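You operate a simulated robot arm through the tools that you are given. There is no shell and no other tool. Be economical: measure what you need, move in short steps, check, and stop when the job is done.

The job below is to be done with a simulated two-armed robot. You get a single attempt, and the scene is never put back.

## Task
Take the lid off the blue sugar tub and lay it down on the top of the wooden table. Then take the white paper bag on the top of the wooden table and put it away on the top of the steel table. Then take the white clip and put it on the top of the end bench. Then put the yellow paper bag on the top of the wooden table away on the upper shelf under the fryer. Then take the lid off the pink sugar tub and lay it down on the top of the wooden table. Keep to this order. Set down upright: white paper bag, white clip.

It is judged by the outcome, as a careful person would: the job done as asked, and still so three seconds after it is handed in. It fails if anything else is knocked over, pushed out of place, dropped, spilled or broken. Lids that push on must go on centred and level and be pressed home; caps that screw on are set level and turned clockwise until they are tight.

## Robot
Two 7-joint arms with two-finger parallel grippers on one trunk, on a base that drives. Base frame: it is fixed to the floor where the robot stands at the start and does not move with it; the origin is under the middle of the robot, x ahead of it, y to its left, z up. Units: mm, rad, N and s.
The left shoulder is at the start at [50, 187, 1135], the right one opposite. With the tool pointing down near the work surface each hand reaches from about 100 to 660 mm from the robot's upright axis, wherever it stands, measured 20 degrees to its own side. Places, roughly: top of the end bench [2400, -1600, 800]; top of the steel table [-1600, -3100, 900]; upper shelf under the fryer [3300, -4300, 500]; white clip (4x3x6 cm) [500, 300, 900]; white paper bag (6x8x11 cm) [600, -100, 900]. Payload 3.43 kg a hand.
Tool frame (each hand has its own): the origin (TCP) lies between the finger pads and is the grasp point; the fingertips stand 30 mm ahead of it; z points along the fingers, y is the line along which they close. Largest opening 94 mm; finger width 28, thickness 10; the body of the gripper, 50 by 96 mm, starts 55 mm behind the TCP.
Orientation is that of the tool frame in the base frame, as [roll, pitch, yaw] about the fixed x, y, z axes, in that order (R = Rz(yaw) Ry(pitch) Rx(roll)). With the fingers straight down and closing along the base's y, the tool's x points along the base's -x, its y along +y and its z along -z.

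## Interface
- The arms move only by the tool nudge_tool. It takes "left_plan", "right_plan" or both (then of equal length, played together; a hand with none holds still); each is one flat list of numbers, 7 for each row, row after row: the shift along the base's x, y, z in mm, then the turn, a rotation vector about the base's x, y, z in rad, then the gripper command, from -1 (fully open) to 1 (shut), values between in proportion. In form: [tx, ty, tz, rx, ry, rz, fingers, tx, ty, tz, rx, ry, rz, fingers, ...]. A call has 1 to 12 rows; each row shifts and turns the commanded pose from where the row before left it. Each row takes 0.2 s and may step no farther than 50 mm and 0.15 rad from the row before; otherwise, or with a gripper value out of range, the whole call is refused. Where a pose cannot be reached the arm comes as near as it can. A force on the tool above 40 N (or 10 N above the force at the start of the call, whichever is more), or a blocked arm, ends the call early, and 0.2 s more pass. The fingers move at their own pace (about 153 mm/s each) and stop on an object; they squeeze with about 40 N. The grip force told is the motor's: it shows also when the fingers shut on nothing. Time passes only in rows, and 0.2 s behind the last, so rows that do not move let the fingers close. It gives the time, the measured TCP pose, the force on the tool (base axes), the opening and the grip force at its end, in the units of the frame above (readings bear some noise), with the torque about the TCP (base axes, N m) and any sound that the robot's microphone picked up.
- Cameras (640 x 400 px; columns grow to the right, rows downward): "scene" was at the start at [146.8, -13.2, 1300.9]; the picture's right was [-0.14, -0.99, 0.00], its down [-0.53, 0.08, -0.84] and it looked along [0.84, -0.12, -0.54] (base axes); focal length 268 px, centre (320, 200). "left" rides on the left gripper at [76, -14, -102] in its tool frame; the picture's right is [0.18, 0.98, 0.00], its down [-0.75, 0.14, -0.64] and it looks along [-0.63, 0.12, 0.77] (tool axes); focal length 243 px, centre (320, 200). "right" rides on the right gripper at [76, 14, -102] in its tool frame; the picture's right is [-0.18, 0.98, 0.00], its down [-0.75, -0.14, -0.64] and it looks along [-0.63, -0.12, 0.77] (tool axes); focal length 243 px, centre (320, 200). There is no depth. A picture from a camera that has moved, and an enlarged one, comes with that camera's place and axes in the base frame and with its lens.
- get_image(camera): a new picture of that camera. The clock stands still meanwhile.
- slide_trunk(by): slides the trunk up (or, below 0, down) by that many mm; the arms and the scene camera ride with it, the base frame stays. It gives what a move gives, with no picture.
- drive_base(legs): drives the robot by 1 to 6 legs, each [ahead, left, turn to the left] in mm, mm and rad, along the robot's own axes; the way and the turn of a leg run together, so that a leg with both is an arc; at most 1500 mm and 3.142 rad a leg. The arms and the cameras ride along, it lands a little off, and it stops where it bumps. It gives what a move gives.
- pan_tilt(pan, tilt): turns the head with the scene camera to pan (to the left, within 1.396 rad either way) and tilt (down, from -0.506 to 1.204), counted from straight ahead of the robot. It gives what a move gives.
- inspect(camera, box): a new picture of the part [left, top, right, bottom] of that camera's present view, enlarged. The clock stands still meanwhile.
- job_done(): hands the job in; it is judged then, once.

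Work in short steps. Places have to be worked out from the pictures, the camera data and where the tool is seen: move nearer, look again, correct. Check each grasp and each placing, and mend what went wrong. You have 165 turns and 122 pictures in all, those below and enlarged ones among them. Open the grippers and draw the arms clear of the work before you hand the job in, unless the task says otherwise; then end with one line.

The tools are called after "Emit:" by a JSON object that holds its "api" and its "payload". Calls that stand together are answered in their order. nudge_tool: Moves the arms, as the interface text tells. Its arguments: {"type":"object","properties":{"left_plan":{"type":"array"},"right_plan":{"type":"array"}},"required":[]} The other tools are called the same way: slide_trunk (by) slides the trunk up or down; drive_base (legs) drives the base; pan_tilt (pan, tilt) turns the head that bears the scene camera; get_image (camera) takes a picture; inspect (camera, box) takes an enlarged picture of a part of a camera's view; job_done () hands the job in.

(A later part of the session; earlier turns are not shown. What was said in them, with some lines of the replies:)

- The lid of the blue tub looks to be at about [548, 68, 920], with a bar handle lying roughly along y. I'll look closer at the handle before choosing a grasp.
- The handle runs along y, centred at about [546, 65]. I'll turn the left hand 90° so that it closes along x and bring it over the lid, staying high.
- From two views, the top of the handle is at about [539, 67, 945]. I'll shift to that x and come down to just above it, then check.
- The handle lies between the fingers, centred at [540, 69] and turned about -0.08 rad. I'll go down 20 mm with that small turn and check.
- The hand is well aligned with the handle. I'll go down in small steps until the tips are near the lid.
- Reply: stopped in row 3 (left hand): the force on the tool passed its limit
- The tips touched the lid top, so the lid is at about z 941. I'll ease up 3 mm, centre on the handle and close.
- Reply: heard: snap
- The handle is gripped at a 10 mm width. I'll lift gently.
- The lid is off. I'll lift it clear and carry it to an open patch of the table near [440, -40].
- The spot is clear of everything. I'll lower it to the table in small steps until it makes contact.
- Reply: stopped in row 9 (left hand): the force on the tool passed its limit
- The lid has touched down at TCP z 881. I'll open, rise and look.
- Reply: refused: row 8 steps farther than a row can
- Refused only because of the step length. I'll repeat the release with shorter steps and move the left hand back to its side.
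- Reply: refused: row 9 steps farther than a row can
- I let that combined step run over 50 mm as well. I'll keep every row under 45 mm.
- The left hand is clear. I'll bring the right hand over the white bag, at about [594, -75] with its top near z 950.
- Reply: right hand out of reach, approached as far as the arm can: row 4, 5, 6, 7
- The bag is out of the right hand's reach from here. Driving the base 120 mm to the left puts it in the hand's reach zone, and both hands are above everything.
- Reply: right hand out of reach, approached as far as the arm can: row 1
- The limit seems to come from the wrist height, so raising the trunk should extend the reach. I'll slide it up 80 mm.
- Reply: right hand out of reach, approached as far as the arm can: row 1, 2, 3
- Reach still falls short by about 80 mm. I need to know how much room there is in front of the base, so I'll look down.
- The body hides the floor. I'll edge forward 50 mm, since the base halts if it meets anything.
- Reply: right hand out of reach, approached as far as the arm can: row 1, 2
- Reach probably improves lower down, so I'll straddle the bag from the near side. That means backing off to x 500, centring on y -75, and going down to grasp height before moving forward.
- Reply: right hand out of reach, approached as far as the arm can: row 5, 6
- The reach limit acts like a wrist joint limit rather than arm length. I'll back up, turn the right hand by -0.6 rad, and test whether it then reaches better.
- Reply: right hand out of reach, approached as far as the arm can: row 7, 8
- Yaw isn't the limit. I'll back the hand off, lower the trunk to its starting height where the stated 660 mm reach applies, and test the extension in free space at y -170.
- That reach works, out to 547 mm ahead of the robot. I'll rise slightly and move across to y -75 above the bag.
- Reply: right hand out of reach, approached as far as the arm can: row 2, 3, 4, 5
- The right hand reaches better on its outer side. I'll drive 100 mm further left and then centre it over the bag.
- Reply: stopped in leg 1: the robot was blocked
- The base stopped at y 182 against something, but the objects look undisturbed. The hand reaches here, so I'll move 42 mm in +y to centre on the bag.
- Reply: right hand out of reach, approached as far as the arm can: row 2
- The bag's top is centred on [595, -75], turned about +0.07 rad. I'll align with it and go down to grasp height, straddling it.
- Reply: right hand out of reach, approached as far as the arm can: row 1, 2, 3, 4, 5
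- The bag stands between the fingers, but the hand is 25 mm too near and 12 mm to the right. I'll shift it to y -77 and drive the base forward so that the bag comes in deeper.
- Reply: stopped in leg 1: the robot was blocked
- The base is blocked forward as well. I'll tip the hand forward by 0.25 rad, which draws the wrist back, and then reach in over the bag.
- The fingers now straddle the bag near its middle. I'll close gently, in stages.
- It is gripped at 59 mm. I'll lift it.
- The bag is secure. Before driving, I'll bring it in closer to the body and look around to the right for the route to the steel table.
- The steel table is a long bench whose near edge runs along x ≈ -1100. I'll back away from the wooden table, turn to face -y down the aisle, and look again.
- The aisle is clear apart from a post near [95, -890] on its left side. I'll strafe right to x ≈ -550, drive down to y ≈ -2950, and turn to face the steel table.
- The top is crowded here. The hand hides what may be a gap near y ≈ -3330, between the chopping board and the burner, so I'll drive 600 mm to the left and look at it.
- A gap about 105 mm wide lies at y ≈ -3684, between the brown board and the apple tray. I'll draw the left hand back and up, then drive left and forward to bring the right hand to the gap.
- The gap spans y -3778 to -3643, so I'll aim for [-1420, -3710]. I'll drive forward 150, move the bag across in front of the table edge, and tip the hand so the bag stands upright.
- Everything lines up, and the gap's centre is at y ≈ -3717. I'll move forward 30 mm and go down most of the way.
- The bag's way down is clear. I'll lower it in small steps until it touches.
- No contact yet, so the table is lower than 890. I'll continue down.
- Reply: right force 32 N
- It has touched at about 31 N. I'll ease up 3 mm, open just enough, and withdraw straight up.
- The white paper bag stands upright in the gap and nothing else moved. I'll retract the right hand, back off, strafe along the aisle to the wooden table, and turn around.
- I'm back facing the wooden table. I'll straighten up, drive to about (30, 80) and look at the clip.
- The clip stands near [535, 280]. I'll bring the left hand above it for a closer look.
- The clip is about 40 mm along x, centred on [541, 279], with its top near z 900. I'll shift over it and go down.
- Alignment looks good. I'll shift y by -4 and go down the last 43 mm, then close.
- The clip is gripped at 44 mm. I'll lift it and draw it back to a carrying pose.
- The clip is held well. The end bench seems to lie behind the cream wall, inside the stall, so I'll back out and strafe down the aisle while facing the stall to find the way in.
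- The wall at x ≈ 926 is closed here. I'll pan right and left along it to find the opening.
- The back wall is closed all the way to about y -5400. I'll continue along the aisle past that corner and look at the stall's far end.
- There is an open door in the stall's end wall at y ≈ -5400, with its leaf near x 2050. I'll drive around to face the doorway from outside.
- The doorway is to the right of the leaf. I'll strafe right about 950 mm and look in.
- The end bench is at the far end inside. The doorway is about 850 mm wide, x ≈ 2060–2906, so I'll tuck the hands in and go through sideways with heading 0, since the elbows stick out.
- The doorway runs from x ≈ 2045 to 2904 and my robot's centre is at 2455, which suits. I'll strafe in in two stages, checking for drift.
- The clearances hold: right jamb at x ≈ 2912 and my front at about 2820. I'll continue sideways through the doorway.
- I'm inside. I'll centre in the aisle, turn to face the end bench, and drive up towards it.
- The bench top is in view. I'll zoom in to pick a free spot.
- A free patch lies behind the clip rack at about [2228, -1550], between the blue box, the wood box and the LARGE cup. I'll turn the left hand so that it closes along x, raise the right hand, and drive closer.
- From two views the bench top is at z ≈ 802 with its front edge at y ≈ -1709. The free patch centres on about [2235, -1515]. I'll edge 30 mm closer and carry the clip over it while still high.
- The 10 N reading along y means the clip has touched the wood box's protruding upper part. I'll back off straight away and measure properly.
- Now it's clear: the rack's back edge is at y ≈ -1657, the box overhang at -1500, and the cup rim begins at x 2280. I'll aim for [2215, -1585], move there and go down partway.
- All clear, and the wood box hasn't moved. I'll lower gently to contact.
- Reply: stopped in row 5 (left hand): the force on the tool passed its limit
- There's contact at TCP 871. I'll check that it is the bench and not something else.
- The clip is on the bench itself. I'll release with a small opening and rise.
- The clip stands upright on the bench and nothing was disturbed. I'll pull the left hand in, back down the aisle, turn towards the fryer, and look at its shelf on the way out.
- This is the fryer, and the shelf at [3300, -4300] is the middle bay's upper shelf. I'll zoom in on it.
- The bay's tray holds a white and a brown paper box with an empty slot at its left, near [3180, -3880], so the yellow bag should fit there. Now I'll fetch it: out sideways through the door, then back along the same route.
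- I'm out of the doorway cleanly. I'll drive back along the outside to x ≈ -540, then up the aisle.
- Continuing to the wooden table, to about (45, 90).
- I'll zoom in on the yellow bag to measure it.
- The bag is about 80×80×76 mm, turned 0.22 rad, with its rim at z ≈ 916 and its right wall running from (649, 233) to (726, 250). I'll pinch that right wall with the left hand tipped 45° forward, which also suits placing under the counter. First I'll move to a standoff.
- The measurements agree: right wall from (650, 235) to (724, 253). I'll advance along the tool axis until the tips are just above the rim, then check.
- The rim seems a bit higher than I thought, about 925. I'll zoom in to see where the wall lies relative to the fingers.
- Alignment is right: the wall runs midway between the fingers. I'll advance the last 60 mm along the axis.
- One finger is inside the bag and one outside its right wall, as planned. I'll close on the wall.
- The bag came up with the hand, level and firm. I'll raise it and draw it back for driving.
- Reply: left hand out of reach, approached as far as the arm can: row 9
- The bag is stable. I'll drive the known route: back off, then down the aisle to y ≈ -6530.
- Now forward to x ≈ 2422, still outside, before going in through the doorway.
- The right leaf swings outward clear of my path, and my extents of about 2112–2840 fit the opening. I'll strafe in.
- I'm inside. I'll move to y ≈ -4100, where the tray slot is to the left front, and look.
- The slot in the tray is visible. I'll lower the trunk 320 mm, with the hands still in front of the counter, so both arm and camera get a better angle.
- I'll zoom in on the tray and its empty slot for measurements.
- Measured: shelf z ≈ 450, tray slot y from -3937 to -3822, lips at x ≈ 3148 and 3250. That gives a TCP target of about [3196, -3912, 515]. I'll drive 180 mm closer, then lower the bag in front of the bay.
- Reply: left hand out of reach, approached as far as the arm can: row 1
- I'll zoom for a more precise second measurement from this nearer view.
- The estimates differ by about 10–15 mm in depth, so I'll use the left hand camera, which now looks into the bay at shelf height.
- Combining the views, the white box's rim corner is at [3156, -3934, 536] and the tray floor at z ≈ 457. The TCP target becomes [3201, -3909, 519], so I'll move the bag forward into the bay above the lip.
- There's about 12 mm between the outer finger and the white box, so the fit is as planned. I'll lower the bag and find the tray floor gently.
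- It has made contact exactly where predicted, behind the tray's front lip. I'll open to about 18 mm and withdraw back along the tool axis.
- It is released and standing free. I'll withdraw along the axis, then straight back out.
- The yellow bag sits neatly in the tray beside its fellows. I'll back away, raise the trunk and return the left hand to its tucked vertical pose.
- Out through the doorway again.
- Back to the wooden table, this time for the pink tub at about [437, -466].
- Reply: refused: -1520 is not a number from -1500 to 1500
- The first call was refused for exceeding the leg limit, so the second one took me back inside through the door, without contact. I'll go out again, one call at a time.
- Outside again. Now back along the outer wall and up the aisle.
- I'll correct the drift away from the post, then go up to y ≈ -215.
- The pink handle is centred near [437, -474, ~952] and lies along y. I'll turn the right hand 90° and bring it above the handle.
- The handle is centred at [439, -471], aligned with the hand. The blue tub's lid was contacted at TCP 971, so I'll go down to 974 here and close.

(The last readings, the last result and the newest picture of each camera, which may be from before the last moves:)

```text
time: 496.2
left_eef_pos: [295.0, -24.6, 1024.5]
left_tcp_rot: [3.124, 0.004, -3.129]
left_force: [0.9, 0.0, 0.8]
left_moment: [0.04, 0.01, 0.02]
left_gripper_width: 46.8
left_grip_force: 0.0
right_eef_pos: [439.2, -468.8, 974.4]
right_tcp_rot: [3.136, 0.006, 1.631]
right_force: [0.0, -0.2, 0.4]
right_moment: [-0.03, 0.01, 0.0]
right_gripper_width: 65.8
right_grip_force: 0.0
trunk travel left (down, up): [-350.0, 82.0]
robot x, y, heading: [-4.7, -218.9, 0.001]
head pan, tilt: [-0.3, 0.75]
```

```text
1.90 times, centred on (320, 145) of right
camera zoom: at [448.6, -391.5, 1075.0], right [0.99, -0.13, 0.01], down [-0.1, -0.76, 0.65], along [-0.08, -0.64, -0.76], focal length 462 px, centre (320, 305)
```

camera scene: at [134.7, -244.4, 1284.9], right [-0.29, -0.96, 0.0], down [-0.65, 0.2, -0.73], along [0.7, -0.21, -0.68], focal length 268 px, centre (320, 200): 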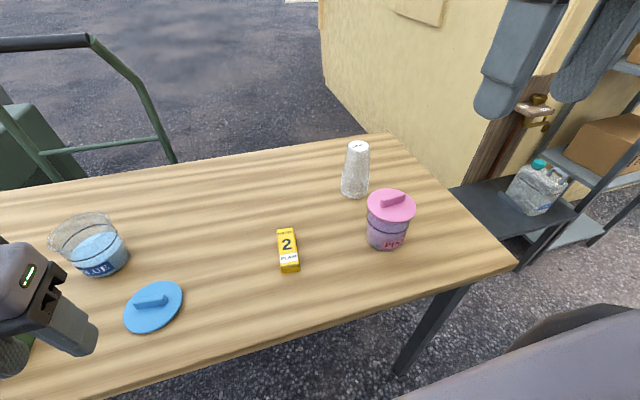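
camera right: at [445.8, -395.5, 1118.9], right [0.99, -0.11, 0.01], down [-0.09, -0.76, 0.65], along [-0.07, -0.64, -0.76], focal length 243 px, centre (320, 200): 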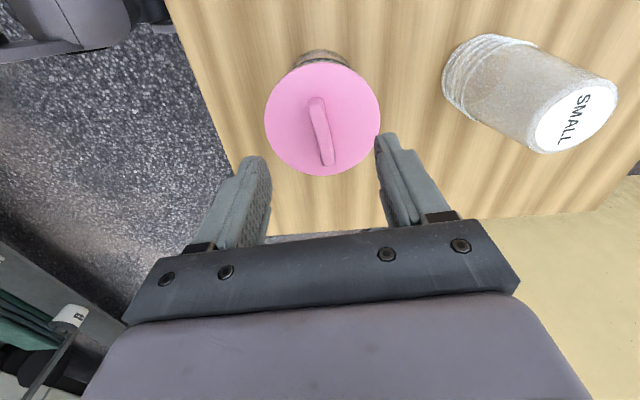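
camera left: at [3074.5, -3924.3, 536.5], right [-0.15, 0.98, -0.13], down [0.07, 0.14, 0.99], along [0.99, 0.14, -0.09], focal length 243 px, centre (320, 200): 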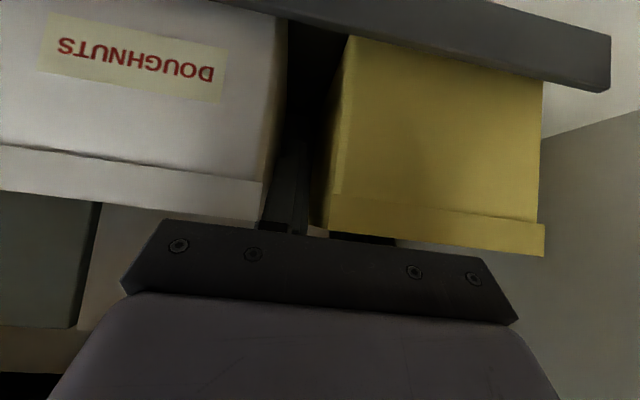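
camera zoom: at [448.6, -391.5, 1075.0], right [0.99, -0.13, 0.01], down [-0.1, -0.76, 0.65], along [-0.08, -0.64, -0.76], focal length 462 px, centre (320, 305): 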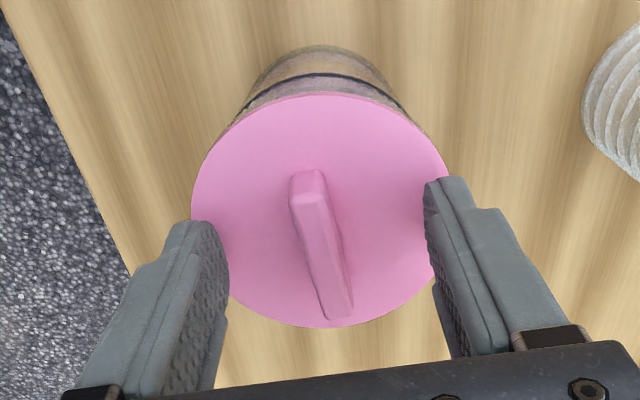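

Well centred. I'll lower 2 mm more and close on the handle.

Emit:
{"api": "nudge_tool", "payload": {"right_plan": [0, 0, -2, 0, 0, 0, -0.4, 0, 0, 0, 0, 0, 0, 0, 0, 0, 0, 0, 0, 0, 0.5, 0, 0, 0, 0, 0, 0, 1, 0, 0, 0, 0, 0, 0, 1, 0, 0, 0, 0, 0, 0, 1]}}

```text
time: 497.6
left_eef_pos: [294.1, -23.8, 1025.7]
left_tcp_rot: [3.123, 0.003, -3.13]
left_force: [0.3, -0.4, 0.0]
left_moment: [0.0, 0.01, -0.03]
left_gripper_width: 46.9
left_grip_force: 0.0
right_eef_pos: [440.4, -470.0, 972.9]
right_tcp_rot: [3.136, 0.005, 1.63]
right_force: [0.1, -0.2, 0.1]
right_moment: [0.0, 0.01, 0.0]
right_gripper_width: 9.7
right_grip_force: 40.5
trunk travel left (down, up): [-350.0, 82.0]
robot x, y, heading: [-4.3, -221.6, 0.001]
head pan, tilt: [-0.3, 0.75]
heard: snap
```

The handle is gripped at 9.7 mm with the same snap. I'll lift gently.

Emit:
{"api": "nudge_tool", "payload": {"right_plan": [0, 0, 3, 0, 0, 0, 1, 0, 0, 3, 0, 0, 0, 1, 0, 0, 4, 0, 0, 0, 1, 0, 0, 5, 0, 0, 0, 1, 0, 0, 5, 0, 0, 0, 1]}}

Emit:
{"api": "inspect", "payload": {"camera": "scene", "box": [260, 100, 460, 280]}}

```text
time: 498.8
left_eef_pos: [293.7, -25.2, 1024.8]
left_tcp_rot: [3.124, 0.006, -3.129]
left_force: [0.0, -0.6, -0.3]
left_moment: [0.01, 0.02, -0.02]
left_gripper_width: 46.9
left_grip_force: 0.1
right_eef_pos: [440.0, -470.1, 992.6]
right_tcp_rot: [3.138, 0.006, 1.632]
right_force: [-0.2, -0.8, -0.5]
right_moment: [0.0, 0.02, -0.03]
right_gripper_width: 9.5
right_grip_force: 40.1
trunk travel left (down, up): [-350.0, 82.0]
robot x, y, heading: [-2.1, -221.6, 0.0]
head pan, tilt: [-0.3, 0.75]
```

```text
2.22 times, centred on (360, 190) of scene
camera zoom: at [134.6, -244.4, 1284.9], right [-0.29, -0.96, 0.0], down [-0.65, 0.2, -0.73], along [0.7, -0.21, -0.68], focal length 595 px, centre (231, 222)
```

zoom: 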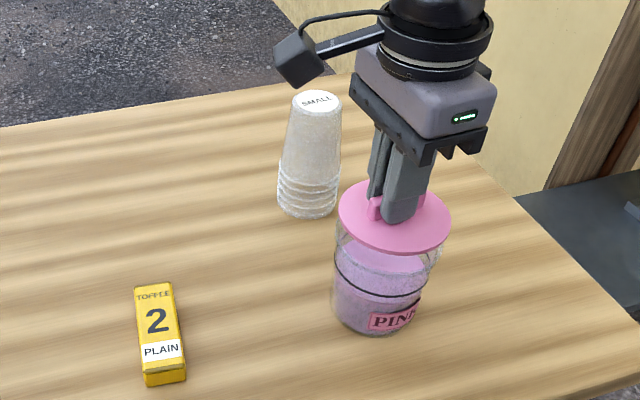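

The pink lid is off. A roomy free spot is [430, -172], between the yellow "2" carton and the blue lid. I'll raise the lid and drive the base left to keep good reach.

Emit:
{"api": "nudge_tool", "payload": {"right_plan": [0, 0, 30, 0, 0, 0, 1, 0, 0, 30, 0, 0, 0, 1], "left_plan": [0, 0, 30, 0, 0, 0, 0, 0, 0, 30, 0, 0, 0, 0]}}

Emit:
{"api": "drive_base", "payload": {"legs": [[0, 295, 0]]}}

Emit:
{"api": "get_image", "payload": {"camera": "scene"}}

```text
time: 499.4
left_eef_pos: [294.5, -23.5, 1086.0]
left_tcp_rot: [3.125, 0.003, -3.131]
left_force: [0.7, -0.2, -0.6]
left_moment: [0.0, 0.01, 0.0]
left_gripper_width: 46.9
left_grip_force: 0.0
right_eef_pos: [438.1, -470.5, 1053.5]
right_tcp_rot: [3.135, 0.006, 1.63]
right_force: [-0.7, -0.2, -0.2]
right_moment: [0.0, -0.01, -0.01]
right_gripper_width: 9.6
right_grip_force: 40.1
trunk travel left (down, up): [-350.0, 82.0]
robot x, y, heading: [-5.8, -222.3, 0.006]
head pan, tilt: [-0.3, 0.75]
```

```text
time: 501.4
left_eef_pos: [292.8, 275.1, 1085.9]
left_tcp_rot: [3.123, 0.005, -3.13]
left_force: [-0.6, 0.6, -0.5]
left_moment: [0.02, 0.02, 0.02]
left_gripper_width: 47.0
left_grip_force: 0.0
right_eef_pos: [438.3, -170.4, 1052.8]
right_tcp_rot: [3.138, 0.004, 1.63]
right_force: [-0.7, -0.6, -0.7]
right_moment: [-0.01, -0.02, 0.01]
right_gripper_width: 10.0
right_grip_force: 40.1
trunk travel left (down, up): [-350.0, 82.0]
robot x, y, heading: [-1.0, 81.8, 0.005]
head pan, tilt: [-0.3, 0.75]
```

```text
16 pictures are left
camera scene: at [133.4, 54.3, 1284.9], right [-0.29, -0.96, 0.0], down [-0.65, 0.2, -0.73], along [0.7, -0.21, -0.68], focal length 268 px, centre (320, 200)
```

scene: 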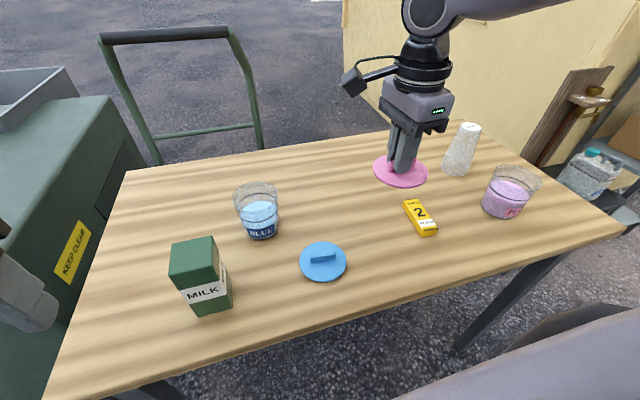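

The gap runs from y -79 to -251 and the lid is centred on it. I'll lower it to the table.

Emit:
{"api": "nudge_tool", "payload": {"right_plan": [-5, 2, -40, 0, 0, 0, 1, 0, 2, -40, 0, 0, 0, 1, 0, 0, -40, 0, 0, 0, 1, 0, 0, -25, 0, 0, 0, 1, 0, 0, -10, 0, 0, 0, 1, 0, 0, -5, 0, 0, 0, 1, 0, 0, -4, 0, 0, 0, 1, 0, 0, -3, 0, 0, 0, 1, 0, 0, -3, 0, 0, 0, 1, 0, 0, -3, 0, 0, 0, 1]}}

```text
time: 503.6
left_eef_pos: [291.5, 274.6, 1086.4]
left_tcp_rot: [3.124, 0.008, -3.128]
left_force: [1.1, 0.0, -1.2]
left_moment: [0.02, 0.0, -0.02]
left_gripper_width: 46.9
left_grip_force: 0.1
right_eef_pos: [432.2, -167.0, 882.9]
right_tcp_rot: [3.13, 0.006, 1.631]
right_force: [-2.9, -6.7, 27.0]
right_moment: [-0.25, 0.36, 0.04]
right_gripper_width: 9.7
right_grip_force: 40.4
trunk travel left (down, up): [-350.0, 82.0]
robot x, y, heading: [0.8, 79.2, 0.006]
head pan, tilt: [-0.3, 0.75]
```

It has touched down at z 883. I'll release and rise.

Emit:
{"api": "nudge_tool", "payload": {"right_plan": [0, 0, 3, 0, 0, 0, 1, 0, 0, 0, 0, 0, 0, 0.4, 0, 0, 0, 0, 0, 0, 0, 0, 0, 0, 0, 0, 0, -0.3, 0, 0, 20, 0, 0, 0, -0.3, 0, 0, 40, 0, 0, 0, -0.3, 0, 0, 45, 0, 0, 0, -0.3, 0, 0, 45, 0, 0, 0, -0.3, -20, -20, 30, 0, 0, 0, -0.5, -30, -30, 0, 0, 0, 0, -1]}}

Emit:
{"api": "get_image", "payload": {"camera": "scene"}}

```text
time: 505.8
left_eef_pos: [292.1, 274.8, 1086.4]
left_tcp_rot: [3.124, 0.004, -3.13]
left_force: [0.8, -1.1, -0.8]
left_moment: [0.02, 0.01, 0.0]
left_gripper_width: 46.9
left_grip_force: 0.1
right_eef_pos: [383.3, -218.4, 1063.6]
right_tcp_rot: [3.135, 0.005, 1.631]
right_force: [0.3, -0.3, 0.0]
right_moment: [0.0, 0.0, -0.02]
right_gripper_width: 93.9
right_grip_force: 0.0
trunk travel left (down, up): [-350.0, 82.0]
robot x, y, heading: [-4.2, 78.0, 0.005]
head pan, tilt: [-0.3, 0.75]
```

```text
15 pictures are left
camera scene: at [132.8, 53.1, 1284.9], right [-0.29, -0.96, 0.0], down [-0.65, 0.2, -0.73], along [0.7, -0.21, -0.68], focal length 268 px, centre (320, 200)
```

scene: 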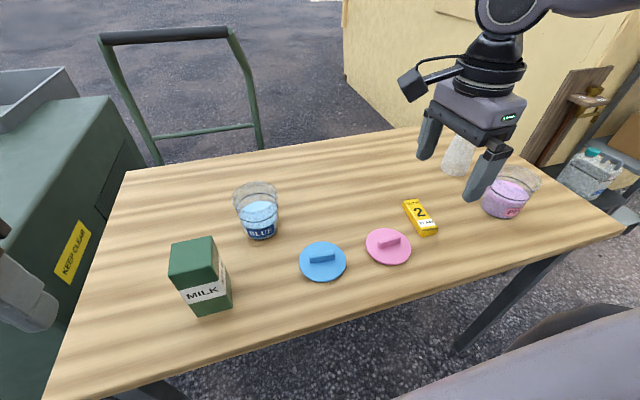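

Both lids lie flat on the wooden table, both tubs stand, and nothing else was disturbed. I'll open the left gripper, raise both hands clear and back the robot away from the table.

Emit:
{"api": "nudge_tool", "payload": {"left_plan": [0, 0, 20, 0, 0, 0, -1, 0, 0, 20, 0, 0, 0, -1], "right_plan": [-20, 0, 30, 0, 0, 0, -1, -20, 0, 30, 0, 0, 0, -1]}}

Emit:
{"api": "drive_base", "payload": {"legs": [[-250, 0, 0]]}}

```text
time: 506.4
left_eef_pos: [292.7, 276.3, 1124.8]
left_tcp_rot: [3.124, 0.007, -3.129]
left_force: [0.3, -0.2, -0.8]
left_moment: [0.0, 0.0, -0.03]
left_gripper_width: 94.1
left_grip_force: 0.0
right_eef_pos: [341.9, -218.3, 1123.2]
right_tcp_rot: [3.136, 0.006, 1.63]
right_force: [0.6, 0.5, 0.0]
right_moment: [-0.04, -0.01, -0.01]
right_gripper_width: 94.0
right_grip_force: 0.2
trunk travel left (down, up): [-350.0, 82.0]
robot x, y, heading: [-3.9, 75.1, 0.005]
head pan, tilt: [-0.3, 0.75]
```

```text
time: 508.2
left_eef_pos: [44.5, 273.9, 1124.6]
left_tcp_rot: [3.125, 0.005, -3.131]
left_force: [-0.3, 0.2, 0.1]
left_moment: [0.0, 0.0, 0.0]
left_gripper_width: 94.0
left_grip_force: 0.1
right_eef_pos: [95.0, -218.8, 1122.9]
right_tcp_rot: [3.136, 0.006, 1.629]
right_force: [0.7, 0.0, 0.6]
right_moment: [0.05, -0.01, -0.01]
right_gripper_width: 93.9
right_grip_force: 0.0
trunk travel left (down, up): [-350.0, 82.0]
robot x, y, heading: [-251.3, 78.9, 0.002]
head pan, tilt: [-0.3, 0.75]
```

All five steps are done in order and the arms are clear, so I'm handing in.

Emit:
{"api": "job_done", "payload": {}}

```text
The job is handed in.
```

I did all five steps in the order you gave and handed the job in. The yellow bag stands in the tray on the upper shelf under the fryer, in its empty slot, rather than directly on the shelf.
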